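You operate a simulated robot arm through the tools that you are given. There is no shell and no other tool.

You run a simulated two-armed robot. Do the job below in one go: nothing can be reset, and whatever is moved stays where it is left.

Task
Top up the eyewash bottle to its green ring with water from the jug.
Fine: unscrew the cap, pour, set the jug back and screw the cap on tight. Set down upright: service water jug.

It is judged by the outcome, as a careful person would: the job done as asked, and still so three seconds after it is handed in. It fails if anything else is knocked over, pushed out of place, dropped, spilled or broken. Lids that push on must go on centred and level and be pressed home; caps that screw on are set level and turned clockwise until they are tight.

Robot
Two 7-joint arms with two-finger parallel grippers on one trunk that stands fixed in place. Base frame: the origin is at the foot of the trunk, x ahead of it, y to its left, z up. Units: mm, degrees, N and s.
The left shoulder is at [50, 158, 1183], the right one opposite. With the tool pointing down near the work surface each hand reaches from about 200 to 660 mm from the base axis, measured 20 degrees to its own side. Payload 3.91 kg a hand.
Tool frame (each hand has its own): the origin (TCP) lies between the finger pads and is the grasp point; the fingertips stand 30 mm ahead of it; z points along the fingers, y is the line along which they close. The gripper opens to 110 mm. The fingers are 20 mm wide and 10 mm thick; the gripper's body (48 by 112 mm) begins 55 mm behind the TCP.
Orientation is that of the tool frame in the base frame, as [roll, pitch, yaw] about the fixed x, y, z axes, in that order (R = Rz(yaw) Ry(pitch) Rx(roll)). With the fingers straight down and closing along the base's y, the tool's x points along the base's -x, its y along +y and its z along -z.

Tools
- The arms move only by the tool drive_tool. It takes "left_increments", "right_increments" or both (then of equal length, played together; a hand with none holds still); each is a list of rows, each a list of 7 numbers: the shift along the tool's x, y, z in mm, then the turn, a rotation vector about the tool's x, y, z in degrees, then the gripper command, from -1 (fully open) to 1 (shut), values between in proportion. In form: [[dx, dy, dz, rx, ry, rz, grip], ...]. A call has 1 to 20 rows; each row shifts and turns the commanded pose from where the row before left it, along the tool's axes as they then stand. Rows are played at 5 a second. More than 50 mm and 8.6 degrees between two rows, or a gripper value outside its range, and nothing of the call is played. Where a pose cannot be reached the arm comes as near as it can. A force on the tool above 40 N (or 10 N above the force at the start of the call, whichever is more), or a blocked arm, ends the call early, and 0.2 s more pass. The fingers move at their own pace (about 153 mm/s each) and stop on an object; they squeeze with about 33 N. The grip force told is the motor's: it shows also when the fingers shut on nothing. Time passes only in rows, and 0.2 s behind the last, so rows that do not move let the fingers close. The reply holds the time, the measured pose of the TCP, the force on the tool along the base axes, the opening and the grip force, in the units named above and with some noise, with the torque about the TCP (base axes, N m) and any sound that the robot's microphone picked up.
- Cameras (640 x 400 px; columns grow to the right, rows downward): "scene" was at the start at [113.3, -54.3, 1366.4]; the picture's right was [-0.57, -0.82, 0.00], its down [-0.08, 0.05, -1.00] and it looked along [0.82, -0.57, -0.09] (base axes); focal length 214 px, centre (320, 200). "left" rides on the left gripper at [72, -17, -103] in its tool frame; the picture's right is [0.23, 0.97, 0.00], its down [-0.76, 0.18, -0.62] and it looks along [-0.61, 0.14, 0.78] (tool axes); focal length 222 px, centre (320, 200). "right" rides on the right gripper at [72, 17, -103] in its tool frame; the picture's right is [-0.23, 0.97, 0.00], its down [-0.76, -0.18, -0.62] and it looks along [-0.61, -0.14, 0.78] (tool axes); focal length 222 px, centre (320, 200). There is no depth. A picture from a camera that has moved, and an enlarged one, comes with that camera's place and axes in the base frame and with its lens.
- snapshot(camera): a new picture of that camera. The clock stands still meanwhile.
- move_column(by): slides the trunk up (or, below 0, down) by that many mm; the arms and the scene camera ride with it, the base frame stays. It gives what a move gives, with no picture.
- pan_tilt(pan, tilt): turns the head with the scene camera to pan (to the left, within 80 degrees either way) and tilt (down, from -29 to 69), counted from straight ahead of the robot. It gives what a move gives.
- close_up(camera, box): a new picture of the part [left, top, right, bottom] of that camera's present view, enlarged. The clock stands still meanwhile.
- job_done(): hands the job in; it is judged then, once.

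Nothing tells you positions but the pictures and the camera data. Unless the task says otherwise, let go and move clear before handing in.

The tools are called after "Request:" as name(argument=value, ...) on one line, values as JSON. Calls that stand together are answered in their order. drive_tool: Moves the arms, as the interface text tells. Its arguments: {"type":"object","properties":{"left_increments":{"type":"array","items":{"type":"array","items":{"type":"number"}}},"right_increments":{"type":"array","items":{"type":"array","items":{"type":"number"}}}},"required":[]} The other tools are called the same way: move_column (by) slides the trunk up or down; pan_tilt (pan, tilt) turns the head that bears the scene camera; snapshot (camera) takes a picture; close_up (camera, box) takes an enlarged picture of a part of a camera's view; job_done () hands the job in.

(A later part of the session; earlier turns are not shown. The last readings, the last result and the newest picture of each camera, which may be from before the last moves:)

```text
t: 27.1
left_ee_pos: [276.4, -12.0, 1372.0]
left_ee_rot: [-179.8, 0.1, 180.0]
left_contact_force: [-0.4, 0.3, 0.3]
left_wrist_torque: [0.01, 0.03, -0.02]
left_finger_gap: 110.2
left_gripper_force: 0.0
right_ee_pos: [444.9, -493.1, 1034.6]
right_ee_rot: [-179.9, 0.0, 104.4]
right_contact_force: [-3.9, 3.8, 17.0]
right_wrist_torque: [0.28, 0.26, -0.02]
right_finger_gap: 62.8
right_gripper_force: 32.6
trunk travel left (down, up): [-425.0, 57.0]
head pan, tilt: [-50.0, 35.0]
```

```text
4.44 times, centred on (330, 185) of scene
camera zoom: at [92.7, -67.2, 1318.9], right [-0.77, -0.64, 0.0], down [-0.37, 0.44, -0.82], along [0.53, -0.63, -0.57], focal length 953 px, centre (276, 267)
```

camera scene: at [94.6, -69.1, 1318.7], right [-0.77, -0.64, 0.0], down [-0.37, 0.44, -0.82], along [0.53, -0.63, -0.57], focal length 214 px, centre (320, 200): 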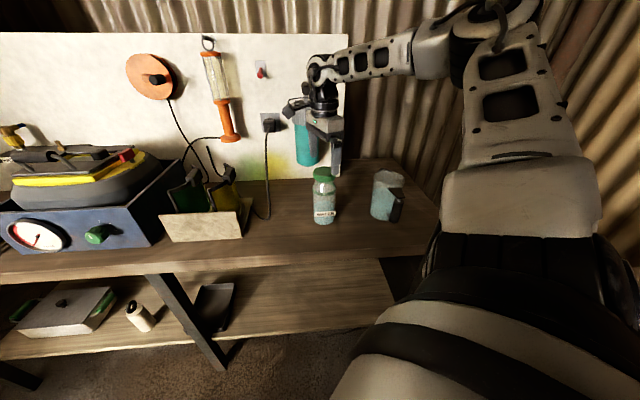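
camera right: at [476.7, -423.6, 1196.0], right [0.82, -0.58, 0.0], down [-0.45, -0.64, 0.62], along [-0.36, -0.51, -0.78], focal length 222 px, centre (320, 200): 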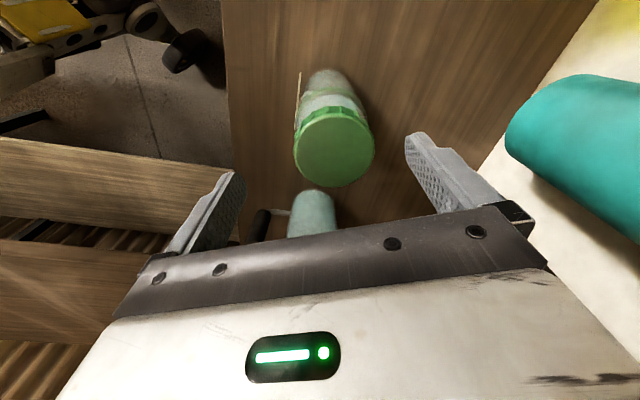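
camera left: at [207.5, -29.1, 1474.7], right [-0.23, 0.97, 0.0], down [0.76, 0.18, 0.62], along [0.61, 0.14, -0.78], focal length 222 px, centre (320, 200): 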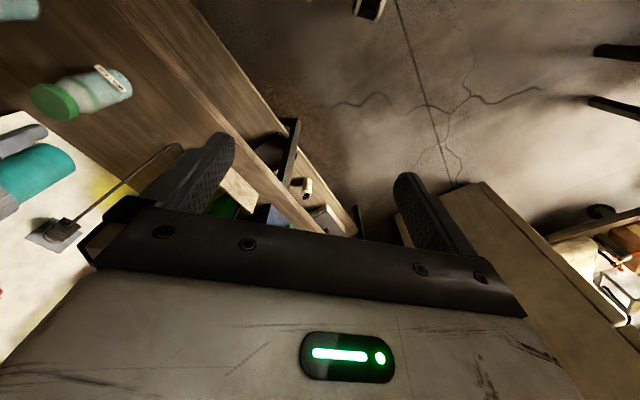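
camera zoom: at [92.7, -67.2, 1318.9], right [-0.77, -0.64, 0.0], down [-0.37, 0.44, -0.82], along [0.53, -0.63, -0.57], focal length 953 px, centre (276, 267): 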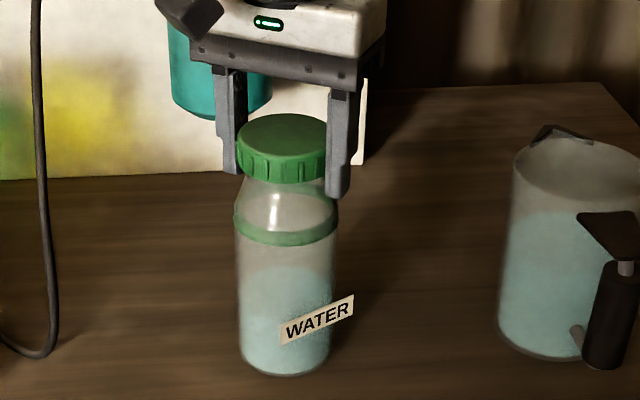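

The bottle stayed still while the cap turned 72° more. Continuing to about yaw 160°.

Request:
drive_tool(right_increments=[[0, 0, 0.4, 0, 0, -8, 1], [0, 0, 0, 0, 0, -8, 1], [0, 0, 0, 0, 0, -8, 1], [0, 0, -0.03, 0, 0, -8, 1], [0, 0, -0.03, 0, 0, -8, 1], [0, 0, -0.03, 0, 0, -8, 1], [0, 0, -0.03, 0, 0, -6, 1], [0, 0, 0, 0, 0, 0, 1]])

Request:
close_up(camera="right", box=[160, 50, 520, 275])

Request:
close_up(camera="scene", box=[290, 140, 370, 230])

```text
t: 28.9
left_ee_pos: [277.1, -12.0, 1371.7]
left_ee_rot: [-179.8, 0.2, 180.0]
left_contact_force: [0.4, -0.6, 0.5]
left_wrist_torque: [0.01, -0.01, 0.0]
left_finger_gap: 110.3
left_gripper_force: 0.1
right_ee_pos: [443.3, -493.1, 1033.3]
right_ee_rot: [180.0, 0.1, 158.4]
right_contact_force: [-3.5, 1.2, 20.9]
right_wrist_torque: [0.14, 0.05, -0.01]
right_finger_gap: 62.5
right_gripper_force: 33.0
trunk travel left (down, up): [-425.0, 57.0]
head pan, tilt: [-50.0, 35.0]
```

```text
1.78 times, centred on (340, 162) of right
camera zoom: at [383.9, -452.6, 1137.0], right [0.57, 0.82, 0.0], down [0.64, -0.44, 0.62], along [0.51, -0.36, -0.78], focal length 395 px, centre (284, 267)
```

zoom: 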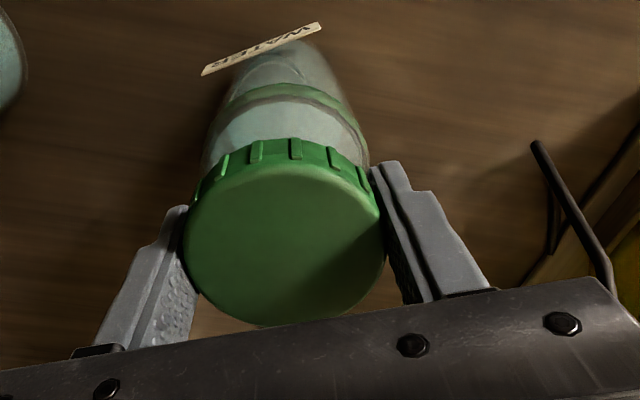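

```text
4.44 times, centred on (330, 185) of scene
camera zoom: at [92.6, -67.3, 1319.0], right [-0.77, -0.64, 0.0], down [-0.37, 0.44, -0.82], along [0.53, -0.63, -0.57], focal length 953 px, centre (276, 267)
```

zoom: 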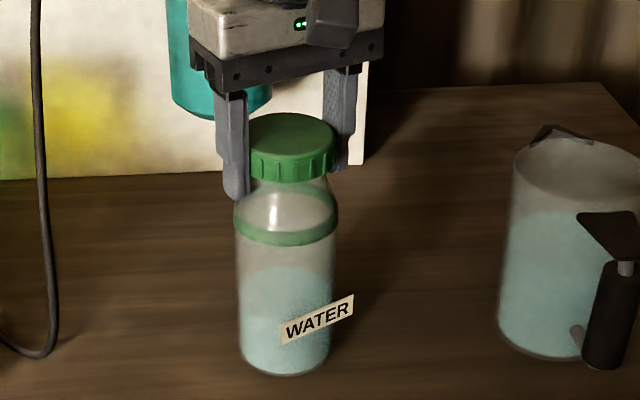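

Another ~55° gained, with the bottle still. I'll release, turn back and re-grip for the next bite.

Request:
drive_tool(right_increments=[[0, 0, -1.7, 0, 0, 0, 1], [0, 0, -1.7, 0, 0, 0, 1], [0, 0, 0, 0, 0, 0, -0.1], [0, 0, 0, 0, 0, 0, -1], [0, 0, 0, 0, 0, 8, -1], [0, 0, 0, 0, 0, 8, -1], [0, 0, 0, 0, 0, 8, -1], [0, 0, 0, 0, 0, 8, -1], [0, 0, 0, 0, 0, 8, -1], [0, 0, 0, 0, 0, 8, -1], [0, 0, 0, 0, 0, 8, -1], [0, 0, 0, 0, 0, 8, -1], [0, 0, 0, 0, 0, 8, -1], [0, 0, 0, 0, 0, 8, -1], [0, 0, 0, 0, 0, 8, -1], [0, 0, 0, 0, 0, 8, -1], [0, 0, 0, 0, 0, 8, -1], [0, 0, 0, 0, 0, 8, -1], [0, 0, 0, 0, 0, 8, -1], [0, 0, 0, 0, 0, 8, -1]])

Request:
close_up(camera="right", box=[160, 50, 520, 275])

Request:
close_up(camera="scene", box=[290, 140, 370, 230])

```text
t: 33.1
left_ee_pos: [280.2, -12.3, 1371.0]
left_ee_rot: [-179.9, 0.0, 180.0]
left_contact_force: [0.3, 0.3, 0.3]
left_wrist_torque: [0.0, -0.03, 0.06]
left_finger_gap: 109.8
left_gripper_force: 0.2
right_ee_pos: [446.4, -494.4, 1034.5]
right_ee_rot: [-179.9, 0.1, 30.2]
right_contact_force: [0.3, -0.8, -0.2]
right_wrist_torque: [0.02, 0.01, 0.02]
right_finger_gap: 109.9
right_gripper_force: 0.1
trunk travel left (down, up): [-425.0, 57.0]
head pan, tilt: [-50.0, 35.0]
```

```text
1.78 times, centred on (340, 162) of right
camera zoom: at [518.2, -474.3, 1138.5], right [0.29, -0.96, 0.0], down [-0.75, -0.23, 0.62], along [-0.6, -0.18, -0.78], focal length 395 px, centre (284, 267)
```

zoom: 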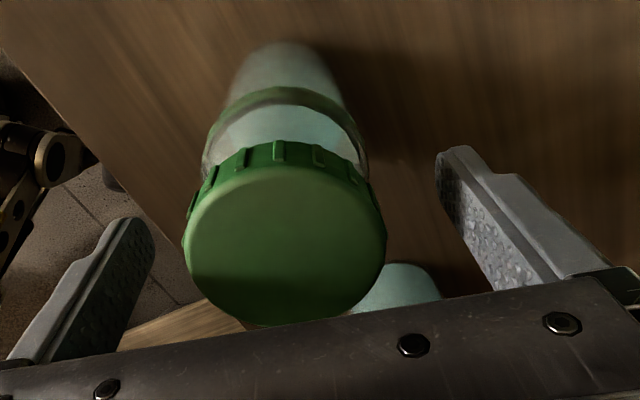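

```text
4.44 times, centred on (330, 185) of scene
camera zoom: at [94.6, -69.0, 1318.7], right [-0.77, -0.64, 0.0], down [-0.37, 0.44, -0.82], along [0.53, -0.63, -0.57], focal length 953 px, centre (276, 267)
```

zoom: 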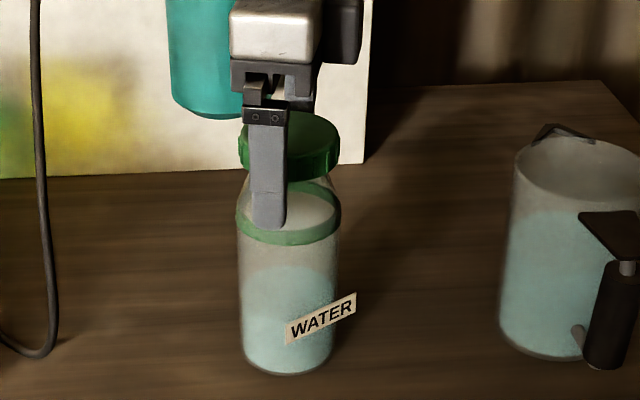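

Well centred, and the cap has risen by about 2 mm. Next bite.

Request:
drive_tool(right_increments=[[0, 0, 0, 0, 0, 0, -0.1], [0, 0, 0, 0, 0, 0, 1], [0, 0, 0, 0, 0, 0, 1], [0, 0, 1.3, 0, 0, 0, 1], [0, 0, 1.3, 0, 0, 0, 1], [0, 0, 1.2, 0, 0, -4, 1], [0, 0, 0, 0, 0, -8, 1], [0, 0, 0, 0, 0, -8, 1], [0, 0, 0, 0, 0, -8, 1], [0, 0, -0.05, 0, 0, -8, 1], [0, 0, -0.05, 0, 0, -8, 1], [0, 0, -0.05, 0, 0, -8, 1], [0, 0, -0.05, 0, 0, -8, 1], [0, 0, -0.05, 0, 0, -8, 1], [0, 0, -0.05, 0, 0, -8, 1], [0, 0, -0.05, 0, 0, -8, 1], [0, 0, -0.05, 0, 0, -8, 1], [0, 0, -0.05, 0, 0, -8, 1], [0, 0, -0.05, 0, 0, -8, 1], [0, 0, 0, 0, 0, 0, 1]])

Request:
close_up(camera="right", box=[160, 50, 520, 275])

Request:
close_up(camera="scene", box=[290, 140, 370, 230])

```text
t: 37.3
left_ee_pos: [277.2, -11.9, 1370.5]
left_ee_rot: [-179.9, 0.2, -180.0]
left_contact_force: [0.0, 0.2, -0.1]
left_wrist_torque: [-0.02, -0.01, 0.0]
left_finger_gap: 109.9
left_gripper_force: 0.1
right_ee_pos: [444.3, -494.6, 1034.0]
right_ee_rot: [-179.9, 0.1, 138.4]
right_contact_force: [-6.3, -1.7, 19.6]
right_wrist_torque: [0.0, 0.38, -0.04]
right_finger_gap: 62.1
right_gripper_force: 33.0
trunk travel left (down, up): [-425.0, 57.0]
head pan, tilt: [-50.0, 35.0]
```

```text
1.78 times, centred on (340, 162) of right
camera zoom: at [401.6, -434.1, 1136.9], right [0.82, 0.58, 0.0], down [0.45, -0.64, 0.62], along [0.36, -0.51, -0.78], focal length 395 px, centre (284, 267)
```

zoom: 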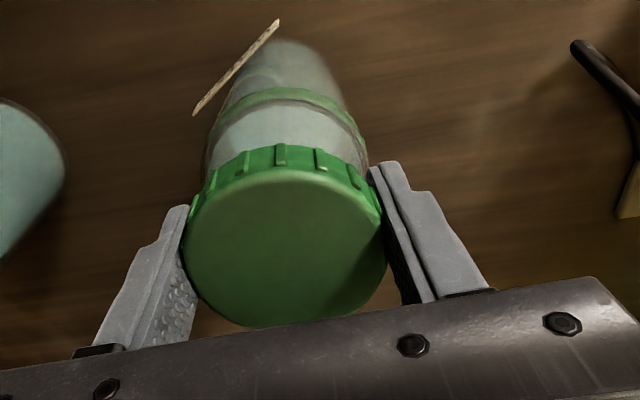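

```text
4.44 times, centred on (330, 185) of scene
camera zoom: at [92.4, -67.5, 1319.0], right [-0.77, -0.64, 0.0], down [-0.37, 0.44, -0.82], along [0.53, -0.63, -0.57], focal length 953 px, centre (276, 267)
```

zoom: 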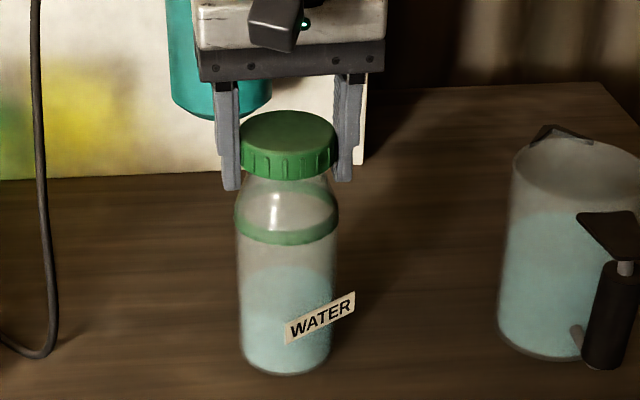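

About 317° so far; the cap is rising. I'll finish this bite, re-grip and continue.

Request:
drive_tool(right_increments=[[0, 0, 0, 0, 0, -8, 1], [0, 0, 0, 0, 0, -8, 1], [0, 0, -1.7, 0, 0, 0, 1], [0, 0, -1.7, 0, 0, 0, 1], [0, 0, 0, 0, 0, 0, -0.1], [0, 0, 0, 0, 0, 0, -1], [0, 0, 0, 0, 0, 8, -1], [0, 0, 0, 0, 0, 8, -1], [0, 0, 0, 0, 0, 8, -1], [0, 0, 0, 0, 0, 8, -1], [0, 0, 0, 0, 0, 8, -1], [0, 0, 0, 0, 0, 8, -1], [0, 0, 0, 0, 0, 8, -1], [0, 0, 0, 0, 0, 8, -1], [0, 0, 0, 0, 0, 8, -1], [0, 0, 0, 0, 0, 8, -1], [0, 0, 0, 0, 0, 8, -1], [0, 0, 0, 0, 0, 8, -1], [0, 0, 0, 0, 0, 8, -1], [0, 0, 0, 0, 0, 8, -1]])

Request:
close_up(camera="right", box=[160, 50, 520, 275])

Request:
close_up(camera="scene", box=[290, 140, 370, 230])

```text
t: 41.5
left_ee_pos: [279.9, -13.8, 1371.7]
left_ee_rot: [-179.9, 0.0, 180.0]
left_contact_force: [1.3, 0.1, 0.9]
left_wrist_torque: [-0.02, 0.0, 0.0]
left_finger_gap: 109.8
left_gripper_force: 0.0
right_ee_pos: [445.7, -496.1, 1036.0]
right_ee_rot: [-180.0, 0.1, 42.1]
right_contact_force: [0.1, -0.1, 0.7]
right_wrist_torque: [-0.03, 0.0, 0.0]
right_finger_gap: 109.9
right_gripper_force: 0.0
trunk travel left (down, up): [-425.0, 57.0]
head pan, tilt: [-50.0, 35.0]
```

```text
1.78 times, centred on (340, 162) of right
camera zoom: at [511.7, -460.4, 1138.5], right [0.48, -0.87, 0.0], down [-0.68, -0.38, 0.62], along [-0.55, -0.3, -0.78], focal length 395 px, centre (284, 267)
```

zoom: 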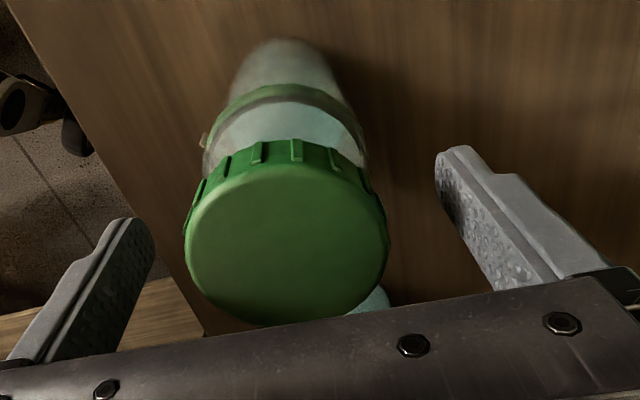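

```text
4.44 times, centred on (330, 185) of scene
camera zoom: at [94.6, -69.0, 1318.7], right [-0.77, -0.64, 0.0], down [-0.37, 0.44, -0.82], along [0.53, -0.63, -0.57], focal length 953 px, centre (276, 267)
```

zoom: 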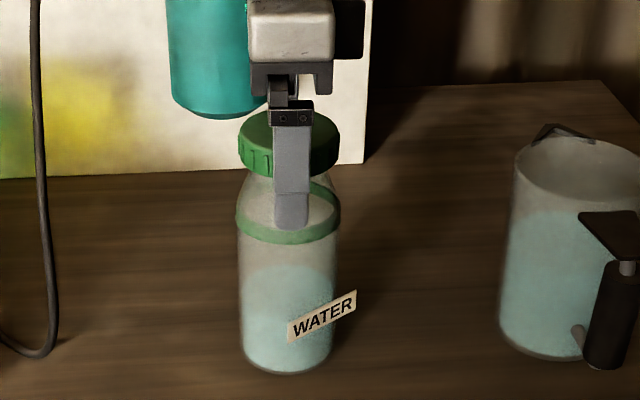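

Request:
drive_tool(right_increments=[[0, 0.7, 0, 0, 0, 0, -0.1], [0, 0, 0, 0, 0, 0, 1], [0, 0, 0, 0, 0, 0, 1], [0, 0, 1.3, 0, 0, 0, 1], [0, 0, 1.3, 0, 0, -4, 1], [0, 0, 0.8, 0, 0, -8, 1], [0, 0, 0, 0, 0, -8, 1], [0, 0, 0, 0, 0, -8, 1], [0, 0, -0.05, 0, 0, -8, 1], [0, 0, -0.05, 0, 0, -8, 1], [0, 0, -0.05, 0, 0, -8, 1], [0, 0, -0.05, 0, 0, -8, 1], [0, 0, -0.05, 0, 0, -8, 1], [0, 0, -0.05, 0, 0, -8, 1], [0, 0, -0.05, 0, 0, -8, 1], [0, 0, -0.05, 0, 0, -8, 1], [0, 0, -0.05, 0, 0, -8, 1], [0, 0, -0.05, 0, 0, -8, 1], [0, 0, -0.05, 0, 0, -8, 1], [0, 0, 0, 0, 0, 0, 1]])

Request:
close_up(camera="right", box=[160, 50, 520, 275])

Request:
close_up(camera="scene", box=[290, 140, 370, 230])

```text
t: 45.7
left_ee_pos: [276.5, -11.3, 1372.0]
left_ee_rot: [-179.9, 0.1, 180.0]
left_contact_force: [0.5, 0.5, -0.4]
left_wrist_torque: [0.03, -0.02, -0.05]
left_finger_gap: 109.8
left_gripper_force: 0.0
right_ee_pos: [445.0, -494.1, 1035.1]
right_ee_rot: [-179.9, 0.1, 158.4]
right_contact_force: [-2.3, -5.2, 23.4]
right_wrist_torque: [-0.24, 0.06, -0.01]
right_finger_gap: 63.0
right_gripper_force: 32.8
trunk travel left (down, up): [-425.0, 57.0]
head pan, tilt: [-50.0, 35.0]
```

```text
1.78 times, centred on (340, 162) of right
camera zoom: at [384.0, -453.6, 1137.7], right [0.57, 0.82, 0.0], down [0.64, -0.44, 0.62], along [0.51, -0.36, -0.78], focal length 395 px, centre (284, 267)
```

zoom: 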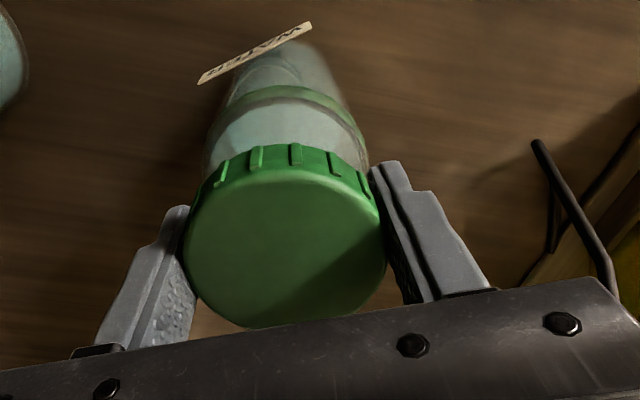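

```text
4.44 times, centred on (330, 185) of scene
camera zoom: at [92.5, -67.7, 1319.0], right [-0.77, -0.64, 0.0], down [-0.37, 0.44, -0.82], along [0.53, -0.63, -0.57], focal length 953 px, centre (276, 267)
```

zoom: 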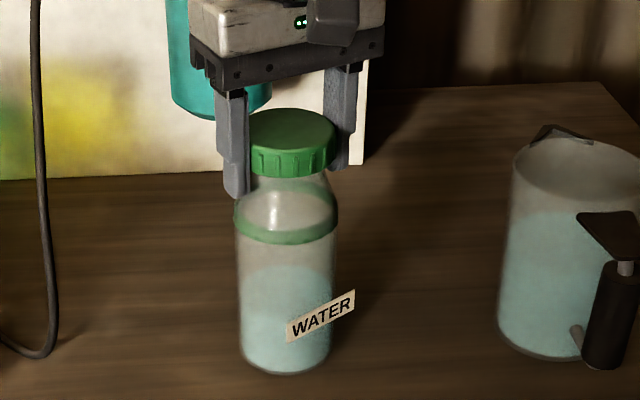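

About 450° turned. I'll relax the press and try a gentle lift to see whether the cap is free.

Request:
drive_tool(right_increments=[[0, 0, -1.7, 0, 0, 0, 1], [0, 0, -1.7, 0, 0, 0, 1], [0, 0, -1, 0, 0, 0, 1], [0, 0, -1, 0, 0, 0, 1], [0, 0, 0, 0, 0, 0, 1]])

Request:
close_up(camera="scene", box=[290, 140, 370, 230])

```text
t: 46.9
left_ee_pos: [278.6, -14.1, 1371.5]
left_ee_rot: [-180.0, -0.1, 180.0]
left_contact_force: [0.8, -0.5, -0.4]
left_wrist_torque: [0.02, -0.03, 0.0]
left_finger_gap: 109.9
left_gripper_force: 0.0
right_ee_pos: [446.4, -494.5, 1037.6]
right_ee_rot: [-180.0, -0.3, 158.3]
right_contact_force: [-0.6, 0.7, -0.6]
right_wrist_torque: [0.0, -0.01, 0.03]
right_finger_gap: 62.8
right_gripper_force: 32.9
trunk travel left (down, up): [-425.0, 57.0]
head pan, tilt: [-50.0, 35.0]
```

```text
4.44 times, centred on (330, 185) of scene
camera zoom: at [94.6, -69.2, 1318.6], right [-0.77, -0.64, 0.0], down [-0.37, 0.44, -0.82], along [0.53, -0.63, -0.57], focal length 953 px, centre (276, 267)
```

zoom: 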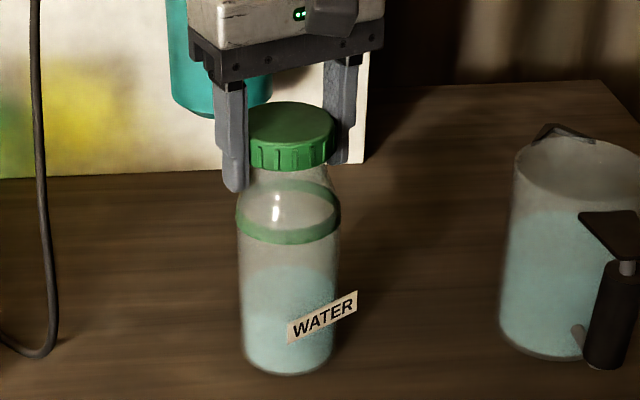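

The cap is coming up while the bottle stays. I'll lift it slowly and check.

Request:
drive_tool(right_increments=[[0, 0, -2, 0, 0, 0, 1], [0, 0, -3, 0, 0, 0, 1], [0, 0, -5, 0, 0, 0, 1], [0, 0, 0, 0, 0, 0, 1]])

Request:
close_up(camera="scene", box=[290, 140, 370, 230])

```text
t: 47.9
left_ee_pos: [279.8, -12.9, 1370.6]
left_ee_rot: [-179.9, 0.0, 179.9]
left_contact_force: [0.1, -0.2, 0.7]
left_wrist_torque: [0.01, -0.02, 0.02]
left_finger_gap: 110.1
left_gripper_force: 0.1
right_ee_pos: [446.1, -494.8, 1048.6]
right_ee_rot: [180.0, -0.1, 158.3]
right_contact_force: [0.5, 0.5, 0.0]
right_wrist_torque: [0.05, 0.01, -0.01]
right_finger_gap: 62.6
right_gripper_force: 32.3
trunk travel left (down, up): [-425.0, 57.0]
head pan, tilt: [-50.0, 35.0]
```

```text
4.44 times, centred on (330, 185) of scene
camera zoom: at [94.6, -69.0, 1318.7], right [-0.77, -0.64, 0.0], down [-0.37, 0.44, -0.82], along [0.53, -0.63, -0.57], focal length 953 px, centre (276, 267)
```

zoom: 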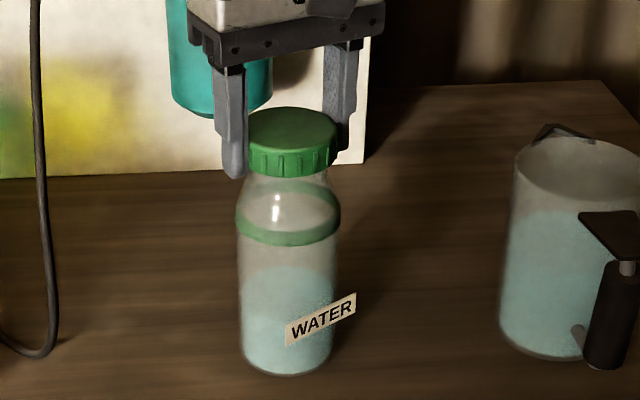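

The fingers seem to have risen relative to the cap. I'll look closely before going on.

Request:
close_up(camera="right", box=[160, 50, 520, 275])

Request:
close_up(camera="scene", box=[305, 155, 345, 205])

```text
1.78 times, centred on (340, 162) of right
camera zoom: at [385.5, -453.4, 1151.5], right [0.57, 0.82, 0.0], down [0.64, -0.45, 0.62], along [0.51, -0.36, -0.78], focal length 395 px, centre (284, 267)
```

zoom: 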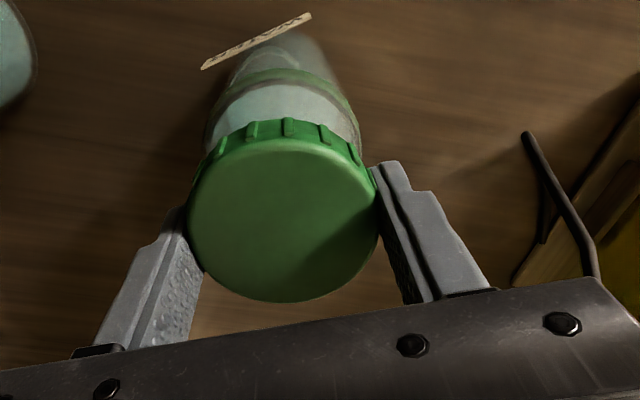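

```text
8.00 times, centred on (325, 180) of scene
camera zoom: at [94.6, -69.0, 1318.7], right [-0.77, -0.64, 0.0], down [-0.37, 0.44, -0.82], along [0.53, -0.63, -0.57], focal length 1716 px, centre (280, 360)
```

zoom: 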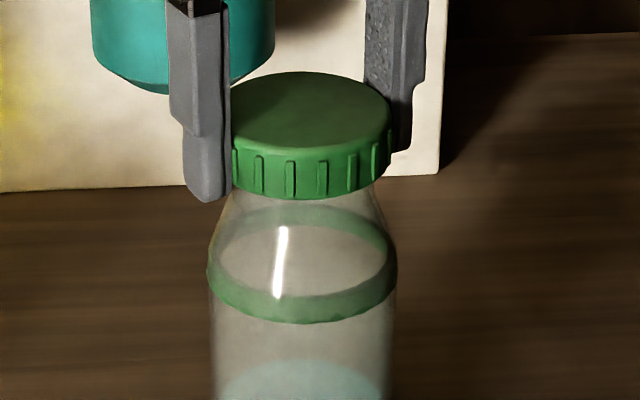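

The cap still seems engaged (risen ~6 mm). I'll release, lower again to the good grip height, turn back and take another bite.

Request:
drive_tool(right_increments=[[0, 0, 0, 0, 0, 0, -0.1], [0, 0, 0, 0, 0, 0, -1], [0, 0, 4, 0, 0, 0, -1], [0, 0, 4, 0, 0, 8, -1], [0, 0, 2, 0, 0, 8, -1], [0, 0, 0, 0, 0, 8, -1], [0, 0, 0, 0, 0, 8, -1], [0, 0, 0, 0, 0, 8, -1], [0, 0, 0, 0, 0, 8, -1], [0, 0, 0, 0, 0, 8, -1], [0, 0, 0, 0, 0, 8, -1], [0, 0, 0, 0, 0, 8, -1], [0, 0, 0, 0, 0, 8, -1], [0, 0, 0, 0, 0, 8, -1], [0, 0, 0, 0, 0, 8, -1], [0, 0, 0, 0, 0, 8, -1], [0, 0, 0, 0, 0, 8, -1], [0, 0, 0, 0, 0, 8, -1], [0, 0, 0, 0, 0, 0, -1]])

Request:
close_up(camera="right", box=[160, 50, 520, 275])

Request:
close_up(camera="scene", box=[290, 140, 370, 230])

```text
t: 51.9
left_ee_pos: [278.0, -13.7, 1371.3]
left_ee_rot: [-179.9, 0.1, 180.0]
left_contact_force: [-0.1, -0.5, -0.6]
left_wrist_torque: [0.0, -0.04, -0.01]
left_finger_gap: 110.0
left_gripper_force: 0.1
right_ee_pos: [446.4, -496.2, 1037.6]
right_ee_rot: [-179.9, 0.2, 38.2]
right_contact_force: [-0.4, 0.4, 0.6]
right_wrist_torque: [-0.03, -0.01, -0.02]
right_finger_gap: 110.0
right_gripper_force: 0.0
trunk travel left (down, up): [-425.0, 57.0]
head pan, tilt: [-50.0, 35.0]
```

```text
1.78 times, centred on (340, 162) of right
camera zoom: at [514.1, -465.4, 1141.0], right [0.42, -0.91, 0.0], down [-0.71, -0.33, 0.62], along [-0.57, -0.26, -0.78], focal length 395 px, centre (284, 267)
```

zoom: 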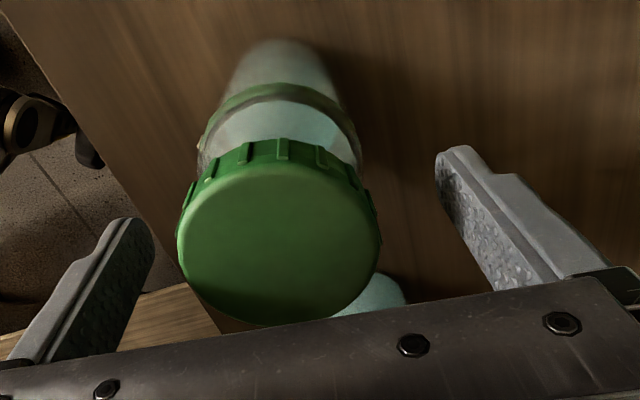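

```text
4.44 times, centred on (330, 185) of scene
camera zoom: at [94.6, -69.1, 1318.7], right [-0.77, -0.64, 0.0], down [-0.37, 0.44, -0.82], along [0.53, -0.63, -0.57], focal length 953 px, centre (276, 267)
```

zoom: 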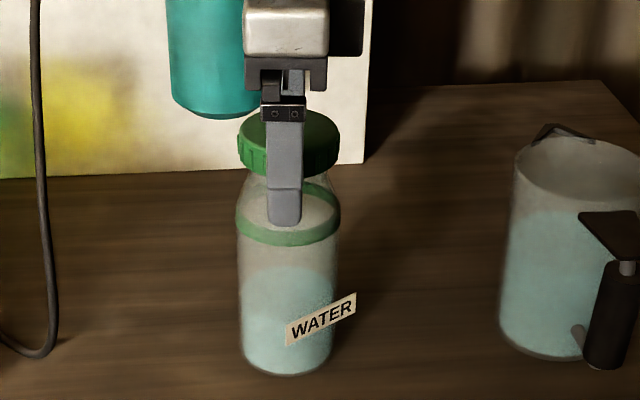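

Request:
drive_tool(right_increments=[[0, -1.5, 0, 0, 0, 0, -0.1], [0, 0, 0, 0, 0, 0, 1], [0, 0, 0, 0, 0, 0, 1], [0, 0, 1.3, 0, 0, 0, 1], [0, 0, 1.3, 0, 0, -4, 1], [0, 0, 0.8, 0, 0, -8, 1], [0, 0, 0, 0, 0, -8, 1], [0, 0, 0, 0, 0, -8, 1], [0, 0, -0.05, 0, 0, -8, 1], [0, 0, -0.05, 0, 0, -8, 1], [0, 0, -0.05, 0, 0, -8, 1], [0, 0, -0.05, 0, 0, -8, 1], [0, 0, -0.05, 0, 0, -8, 1], [0, 0, -0.05, 0, 0, -8, 1], [0, 0, -0.05, 0, 0, -8, 1], [0, 0, -0.05, 0, 0, -8, 1], [0, 0, -0.05, 0, 0, -8, 1], [0, 0, -0.05, 0, 0, -8, 1], [0, 0, -0.05, 0, 0, -8, 1], [0, 0, 0, 0, 0, 0, 1]])

Request:
close_up(camera="right", box=[160, 50, 520, 275])

Request:
close_up(camera="scene", box=[290, 140, 370, 230])

```text
t: 56.1
left_ee_pos: [279.1, -12.1, 1371.9]
left_ee_rot: [-179.9, 0.1, -180.0]
left_contact_force: [-0.5, -0.1, -0.3]
left_wrist_torque: [-0.02, -0.01, 0.02]
left_finger_gap: 110.0
left_gripper_force: 0.0
right_ee_pos: [444.5, -492.9, 1037.8]
right_ee_rot: [-179.9, 0.1, 154.5]
right_contact_force: [1.8, -0.7, 14.4]
right_wrist_torque: [-0.05, -0.19, -0.06]
right_finger_gap: 62.8
right_gripper_force: 33.6
trunk travel left (down, up): [-425.0, 57.0]
head pan, tilt: [-50.0, 35.0]
```

```text
1.78 times, centred on (340, 162) of right
camera zoom: at [387.0, -448.2, 1140.7], right [0.63, 0.78, 0.0], down [0.61, -0.49, 0.62], along [0.49, -0.39, -0.78], focal length 395 px, centre (284, 267)
```

zoom: 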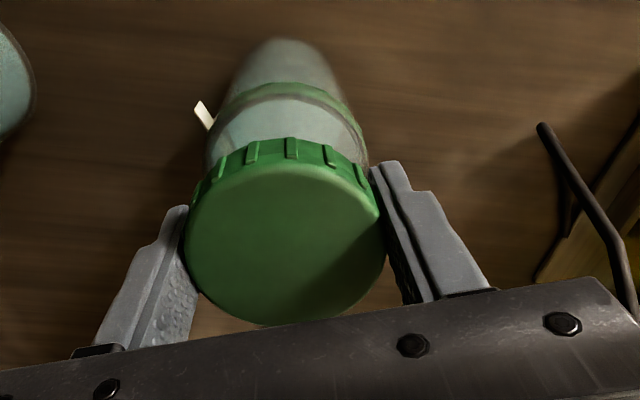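

```text
4.44 times, centred on (330, 185) of scene
camera zoom: at [93.6, -68.0, 1318.8], right [-0.77, -0.64, 0.0], down [-0.37, 0.44, -0.82], along [0.53, -0.63, -0.57], focal length 953 px, centre (276, 267)
```

zoom: 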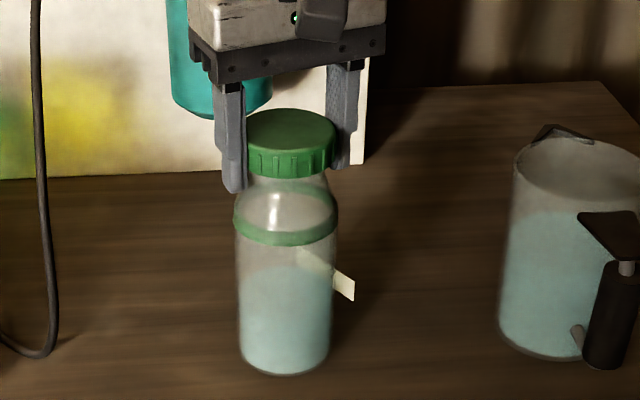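

This time the bottle turned along (the press was only ~14 N). I'll relax the press and do a careful lift test in small steps.

Request:
drive_tool(right_increments=[[0, 0, -1.5, 0, 0, 0, 1], [0, 0, -1.5, 0, 0, 0, 1], [0, 0, 0, 0, 0, 0, 1]])

Request:
close_up(camera="scene", box=[305, 155, 345, 205])

Request:
drive_tool(right_increments=[[0, 0, -1.5, 0, 0, 0, 1], [0, 0, 0, 0, 0, 0, 1]])

Request:
close_up(camera="scene", box=[305, 155, 345, 205])

Request:
drive_tool(right_increments=[[0, 0, -1.5, 0, 0, 0, 1], [0, 0, 0, 0, 0, 0, 1]])

Request:
close_up(camera="scene", box=[290, 140, 370, 230])

```text
t: 56.9
left_ee_pos: [278.7, -14.3, 1370.4]
left_ee_rot: [-179.8, 0.0, -180.0]
left_contact_force: [0.0, 0.3, -0.1]
left_wrist_torque: [0.0, 0.01, 0.0]
left_finger_gap: 109.9
left_gripper_force: 0.0
right_ee_pos: [445.3, -494.3, 1038.6]
right_ee_rot: [-179.9, -0.3, 154.3]
right_contact_force: [0.6, 0.0, 0.0]
right_wrist_torque: [0.01, 0.0, 0.0]
right_finger_gap: 62.5
right_gripper_force: 33.7
trunk travel left (down, up): [-425.0, 57.0]
head pan, tilt: [-50.0, 35.0]
```

```text
8.00 times, centred on (325, 180) of scene
camera zoom: at [94.7, -69.1, 1318.5], right [-0.77, -0.64, 0.0], down [-0.37, 0.44, -0.82], along [0.53, -0.63, -0.57], focal length 1716 px, centre (280, 360)
```

zoom: 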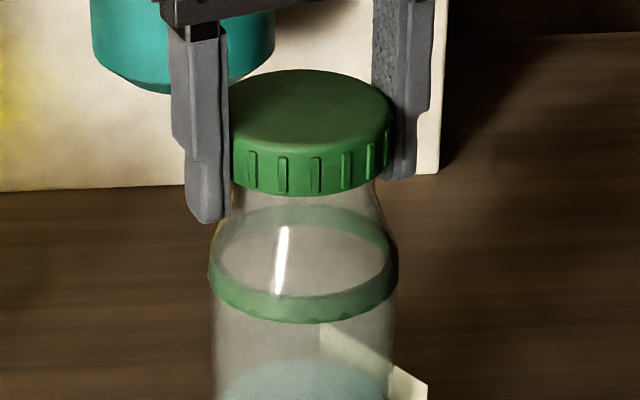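

```text
t: 57.5
left_ee_pos: [279.1, -13.9, 1370.4]
left_ee_rot: [-179.9, 0.0, -180.0]
left_contact_force: [-0.1, 0.0, 0.2]
left_wrist_torque: [0.01, -0.02, -0.01]
left_finger_gap: 110.0
left_gripper_force: 0.1
right_ee_pos: [444.9, -495.3, 1041.0]
right_ee_rot: [-179.9, -0.1, 154.3]
right_contact_force: [-0.6, 0.0, -0.6]
right_wrist_torque: [-0.02, -0.01, 0.01]
right_finger_gap: 62.7
right_gripper_force: 32.7
trunk travel left (down, up): [-425.0, 57.0]
head pan, tilt: [-50.0, 35.0]
```

```text
8.00 times, centred on (325, 180) of scene
camera zoom: at [94.6, -69.1, 1318.6], right [-0.77, -0.64, 0.0], down [-0.37, 0.44, -0.82], along [0.53, -0.63, -0.57], focal length 1716 px, centre (280, 360)
```

zoom: 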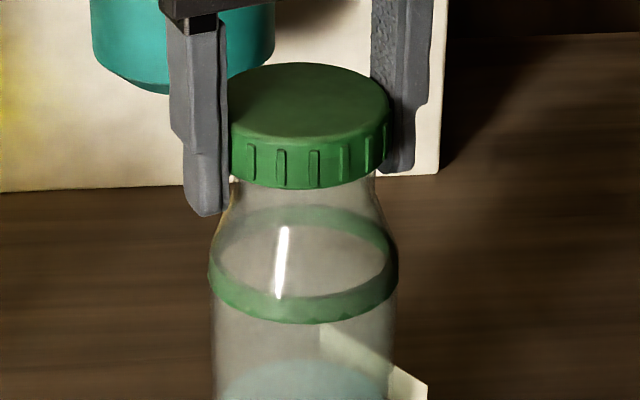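

```text
t: 58.1
left_ee_pos: [279.1, -12.9, 1371.8]
left_ee_rot: [-179.9, 0.0, -179.9]
left_contact_force: [-0.1, -0.8, -0.1]
left_wrist_torque: [-0.01, -0.02, 0.02]
left_finger_gap: 110.4
left_gripper_force: 0.0
right_ee_pos: [445.6, -494.6, 1042.2]
right_ee_rot: [-180.0, -0.1, 154.3]
right_contact_force: [-1.0, 0.2, -0.5]
right_wrist_torque: [0.01, -0.02, -0.01]
right_finger_gap: 62.8
right_gripper_force: 32.8
trunk travel left (down, up): [-425.0, 57.0]
head pan, tilt: [-50.0, 35.0]
```

```text
4.44 times, centred on (330, 185) of scene
camera zoom: at [94.6, -69.1, 1318.7], right [-0.77, -0.64, 0.0], down [-0.37, 0.44, -0.82], along [0.53, -0.63, -0.57], focal length 953 px, centre (276, 267)
```

zoom: 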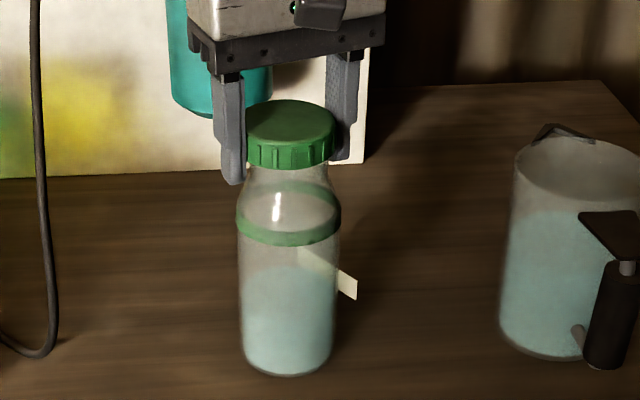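

The cap is now rising freely while the bottle stays. I continue lifting in small steps.

Request:
drive_tool(right_increments=[[0, 0, -1.5, 0, 0, 0, 1], [0, 0, -1.5, 0, 0, 0, 1], [0, 0, 0, 0, 0, 0, 1]])

Request:
close_up(camera="scene", box=[290, 140, 370, 230])

Request:
drive_tool(right_increments=[[0, 0, -2, 0, 0, 0, 1], [0, 0, -2, 0, 0, 0, 1], [0, 0, 0, 0, 0, 0, 1]])

Request:
close_up(camera="scene", box=[290, 140, 370, 230])

```text
t: 58.9
left_ee_pos: [279.5, -13.9, 1371.8]
left_ee_rot: [-179.9, 0.0, -180.0]
left_contact_force: [0.3, 0.2, -0.2]
left_wrist_torque: [0.03, -0.01, 0.01]
left_finger_gap: 110.0
left_gripper_force: 0.0
right_ee_pos: [446.3, -494.4, 1045.2]
right_ee_rot: [-179.9, -0.1, 154.3]
right_contact_force: [-0.5, 0.4, -0.3]
right_wrist_torque: [-0.01, -0.02, 0.0]
right_finger_gap: 62.9
right_gripper_force: 33.0
trunk travel left (down, up): [-425.0, 57.0]
head pan, tilt: [-50.0, 35.0]
```

```text
4.44 times, centred on (330, 185) of scene
camera zoom: at [94.6, -69.1, 1318.7], right [-0.77, -0.64, 0.0], down [-0.37, 0.44, -0.82], along [0.53, -0.63, -0.57], focal length 953 px, centre (276, 267)
```

zoom: 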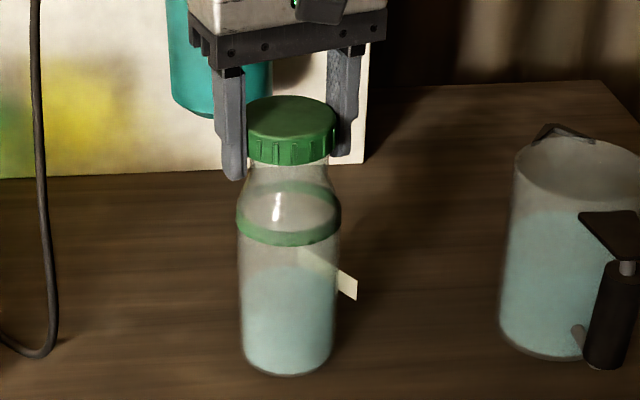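

```text
t: 59.7
left_ee_pos: [280.0, -13.6, 1370.1]
left_ee_rot: [-179.9, 0.0, -179.9]
left_contact_force: [0.4, 0.1, -0.4]
left_wrist_torque: [-0.01, -0.01, 0.01]
left_finger_gap: 110.1
left_gripper_force: 0.0
right_ee_pos: [444.3, -494.2, 1048.7]
right_ee_rot: [180.0, -0.2, 154.4]
right_contact_force: [-0.7, -0.6, -1.2]
right_wrist_torque: [0.03, -0.02, 0.0]
right_finger_gap: 62.9
right_gripper_force: 33.2
trunk travel left (down, up): [-425.0, 57.0]
head pan, tilt: [-50.0, 35.0]
```

```text
4.44 times, centred on (330, 185) of scene
camera zoom: at [94.6, -69.1, 1318.6], right [-0.77, -0.64, 0.0], down [-0.37, 0.44, -0.82], along [0.53, -0.63, -0.57], focal length 953 px, centre (276, 267)
```

zoom: 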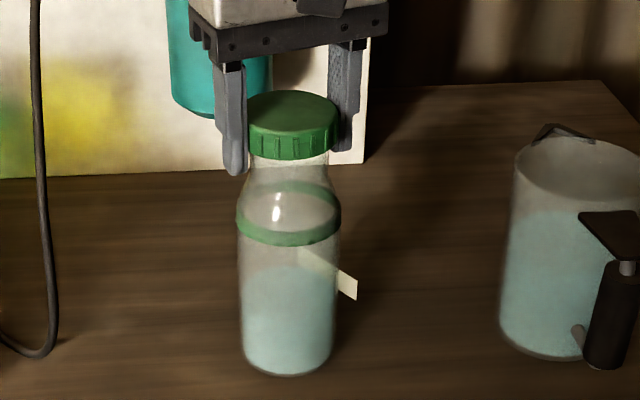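

The cap is coming off cleanly. Lifting it clear.

Request:
drive_tool(right_increments=[[0, 0, -3, 0, 0, 0, 1], [0, 0, -4, 0, 0, 0, 1], [0, 0, -5, 0, 0, 0, 1], [0, 0, -6, 0, 0, 0, 1], [0, 0, -6, 0, 0, 0, 1], [0, 0, 0, 0, 0, 0, 1]])

Request:
close_up(camera="scene", box=[290, 140, 370, 230])

Request:
close_up(camera="right", box=[160, 50, 520, 275])

```text
t: 61.1
left_ee_pos: [279.8, -11.7, 1371.6]
left_ee_rot: [-180.0, 0.0, 180.0]
left_contact_force: [0.4, 0.4, 0.3]
left_wrist_torque: [0.0, -0.05, 0.01]
left_finger_gap: 109.9
left_gripper_force: 0.1
right_ee_pos: [445.2, -494.9, 1071.8]
right_ee_rot: [180.0, 0.0, 154.3]
right_contact_force: [0.3, -0.5, -0.5]
right_wrist_torque: [-0.01, 0.01, -0.01]
right_finger_gap: 63.0
right_gripper_force: 33.0
trunk travel left (down, up): [-425.0, 57.0]
head pan, tilt: [-50.0, 35.0]
```

```text
4.44 times, centred on (330, 185) of scene
camera zoom: at [94.7, -69.1, 1318.6], right [-0.77, -0.64, 0.0], down [-0.37, 0.44, -0.82], along [0.53, -0.63, -0.57], focal length 953 px, centre (276, 267)
```

zoom: 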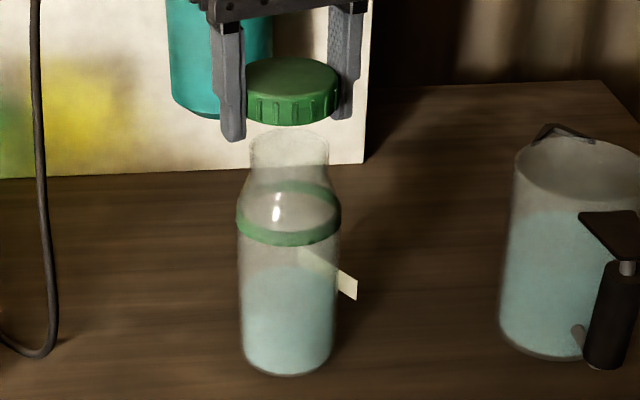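

```text
1.78 times, centred on (340, 162) of right
camera zoom: at [388.4, -449.5, 1176.0], right [0.63, 0.78, 0.0], down [0.61, -0.49, 0.62], along [0.48, -0.39, -0.78], focal length 395 px, centre (284, 267)
```

zoom: 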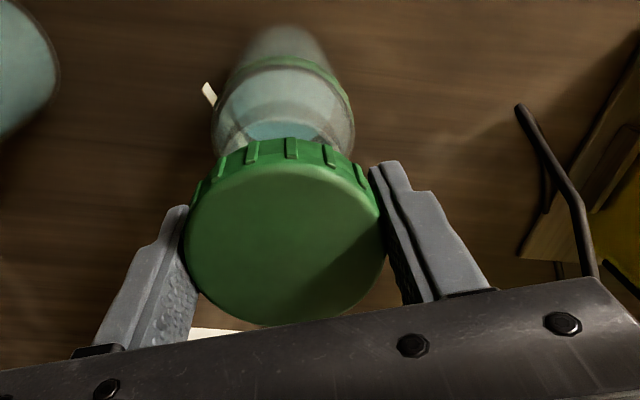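

The cap is off and level, the mouth (~51 mm wide) rim at z ≈ 1030. My fingertips stick out ~13 mm below the cap, so I'll rest it back loosely on the neck and re-grip it higher, so it can later be set down on the bench without a drop.

Request:
drive_tool(right_increments=[[0, 0, 10, 0, 0, 0, 1], [0, 0, 9, 0, 0, 0, 1], [0, 0, 6, 0, 0, 0, 1], [0, 0, 4, 0, 0, 0, 1], [0, 0, 2, 0, 0, 0, 1], [0, 0, 1.5, 0, 0, 0, 1], [0, 0, 0, 0, 0, 0, 1]])

Request:
close_up(camera="scene", box=[290, 140, 370, 230])

```text
t: 62.7
left_ee_pos: [279.1, -14.4, 1371.7]
left_ee_rot: [-179.9, 0.1, -180.0]
left_contact_force: [-0.2, 0.2, -0.2]
left_wrist_torque: [-0.03, 0.0, 0.0]
left_finger_gap: 110.1
left_gripper_force: 0.1
right_ee_pos: [444.6, -493.8, 1039.7]
right_ee_rot: [180.0, -0.1, 154.3]
right_contact_force: [0.3, -0.4, -1.1]
right_wrist_torque: [0.01, -0.04, 0.04]
right_finger_gap: 62.9
right_gripper_force: 33.1
trunk travel left (down, up): [-425.0, 57.0]
head pan, tilt: [-50.0, 35.0]
```

```text
4.44 times, centred on (330, 185) of scene
camera zoom: at [94.6, -69.1, 1318.7], right [-0.77, -0.64, 0.0], down [-0.37, 0.44, -0.82], along [0.53, -0.63, -0.57], focal length 953 px, centre (276, 267)
```

zoom: 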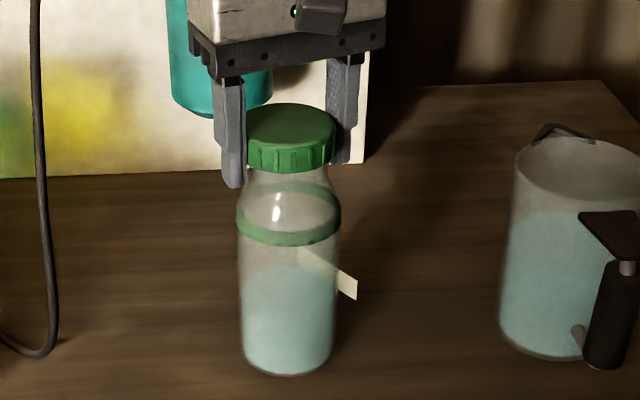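

Request:
drive_tool(right_increments=[[0, 0, 1, 0, 0, 0, 1], [0, 0, 0, 0, 0, 0, 1]])

Request:
drive_tool(right_increments=[[0, 0, 1, 0, 0, 0, 1], [0, 0, 0, 0, 0, 0, 1]])

```text
t: 63.3
left_ee_pos: [279.3, -14.4, 1370.9]
left_ee_rot: [-179.9, 0.0, -179.9]
left_contact_force: [-0.9, -0.8, 0.1]
left_wrist_torque: [-0.01, -0.01, 0.01]
left_finger_gap: 109.8
left_gripper_force: 0.0
right_ee_pos: [446.1, -494.3, 1038.0]
right_ee_rot: [-180.0, -0.1, 154.3]
right_contact_force: [-0.1, -0.3, -0.8]
right_wrist_torque: [0.01, -0.02, 0.01]
right_finger_gap: 62.8
right_gripper_force: 33.3
trunk travel left (down, up): [-425.0, 57.0]
head pan, tilt: [-50.0, 35.0]
```

```text
t: 63.9
left_ee_pos: [279.3, -14.2, 1370.7]
left_ee_rot: [-179.8, 0.0, -180.0]
left_contact_force: [-0.4, 0.1, -0.6]
left_wrist_torque: [-0.01, -0.02, 0.03]
left_finger_gap: 110.0
left_gripper_force: 0.0
right_ee_pos: [445.9, -493.1, 1038.2]
right_ee_rot: [-179.9, -0.1, 154.3]
right_contact_force: [-0.9, -0.8, -0.2]
right_wrist_torque: [0.02, 0.01, 0.0]
right_finger_gap: 62.7
right_gripper_force: 32.7
trunk travel left (down, up): [-425.0, 57.0]
head pan, tilt: [-50.0, 35.0]
```

Request:
drive_tool(right_increments=[[0, 0, 1, 0, 0, 0, 1], [0, 0, 0, 0, 0, 0, 1]])

Request:
close_up(camera="scene", box=[305, 155, 345, 205])

```text
t: 64.5
left_ee_pos: [279.6, -13.9, 1371.0]
left_ee_rot: [-179.9, -0.1, 180.0]
left_contact_force: [0.2, -0.1, -1.2]
left_wrist_torque: [-0.02, 0.01, -0.01]
left_finger_gap: 110.1
left_gripper_force: 0.1
right_ee_pos: [445.6, -494.0, 1037.0]
right_ee_rot: [-179.9, -0.1, 154.3]
right_contact_force: [-0.5, -0.3, 0.6]
right_wrist_torque: [-0.01, 0.02, -0.02]
right_finger_gap: 62.8
right_gripper_force: 32.9
trunk travel left (down, up): [-425.0, 57.0]
head pan, tilt: [-50.0, 35.0]
```

```text
8.00 times, centred on (325, 180) of scene
camera zoom: at [94.5, -69.0, 1318.7], right [-0.77, -0.64, 0.0], down [-0.37, 0.44, -0.82], along [0.53, -0.63, -0.57], focal length 1716 px, centre (280, 360)
```

zoom: 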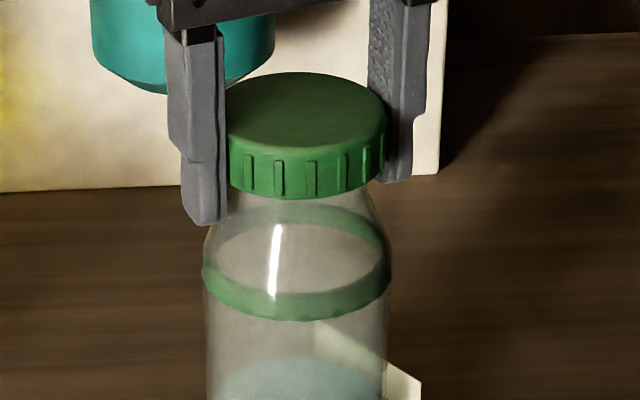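

The cap is seated around the neck. I'll open, rise 11 mm and re-grip higher on the cap.

Request:
drive_tool(right_increments=[[0, 0, 0, 0, 0, 0, -0.25], [0, 0, 0, 0, 0, 0, -0.35], [0, 0, -4, 0, 0, 0, -0.35], [0, 0, -4, 0, 0, 0, -0.35], [0, 0, -3, 0, 0, 0, -0.35], [0, 0, 0, 0, 0, 0, -0.35]])

Request:
close_up(camera="scene", box=[290, 140, 370, 230])

Request:
close_up(camera="right", box=[160, 50, 520, 275])

```text
t: 65.9
left_ee_pos: [278.7, -14.0, 1371.0]
left_ee_rot: [-179.9, 0.0, 180.0]
left_contact_force: [0.7, -0.2, 0.0]
left_wrist_torque: [0.03, 0.03, 0.03]
left_finger_gap: 110.1
left_gripper_force: 0.1
right_ee_pos: [444.6, -493.7, 1048.1]
right_ee_rot: [-180.0, -0.1, 154.2]
right_contact_force: [-1.0, -0.2, -0.6]
right_wrist_torque: [-0.03, -0.02, 0.03]
right_finger_gap: 74.5
right_gripper_force: 0.0
trunk travel left (down, up): [-425.0, 57.0]
head pan, tilt: [-50.0, 35.0]
```

```text
4.44 times, centred on (330, 185) of scene
camera zoom: at [94.6, -69.1, 1318.7], right [-0.77, -0.64, 0.0], down [-0.37, 0.44, -0.82], along [0.53, -0.63, -0.57], focal length 953 px, centre (276, 267)
```

zoom: 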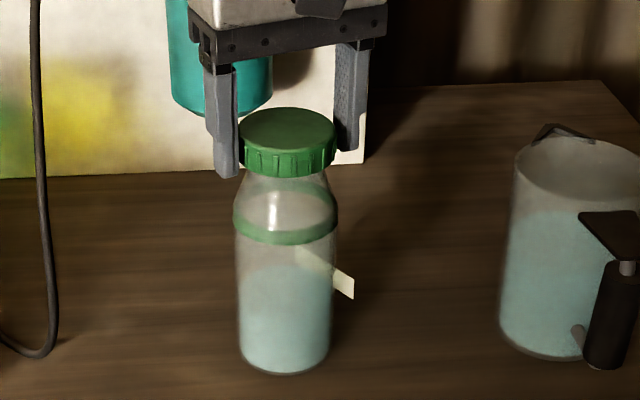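

```text
1.78 times, centred on (340, 162) of right
camera zoom: at [387.8, -449.1, 1152.2], right [0.63, 0.78, 0.0], down [0.61, -0.49, 0.62], along [0.48, -0.39, -0.78], focal length 395 px, centre (284, 267)
```

zoom: 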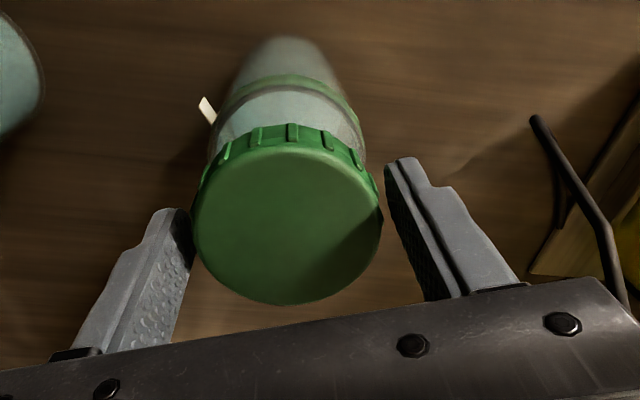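

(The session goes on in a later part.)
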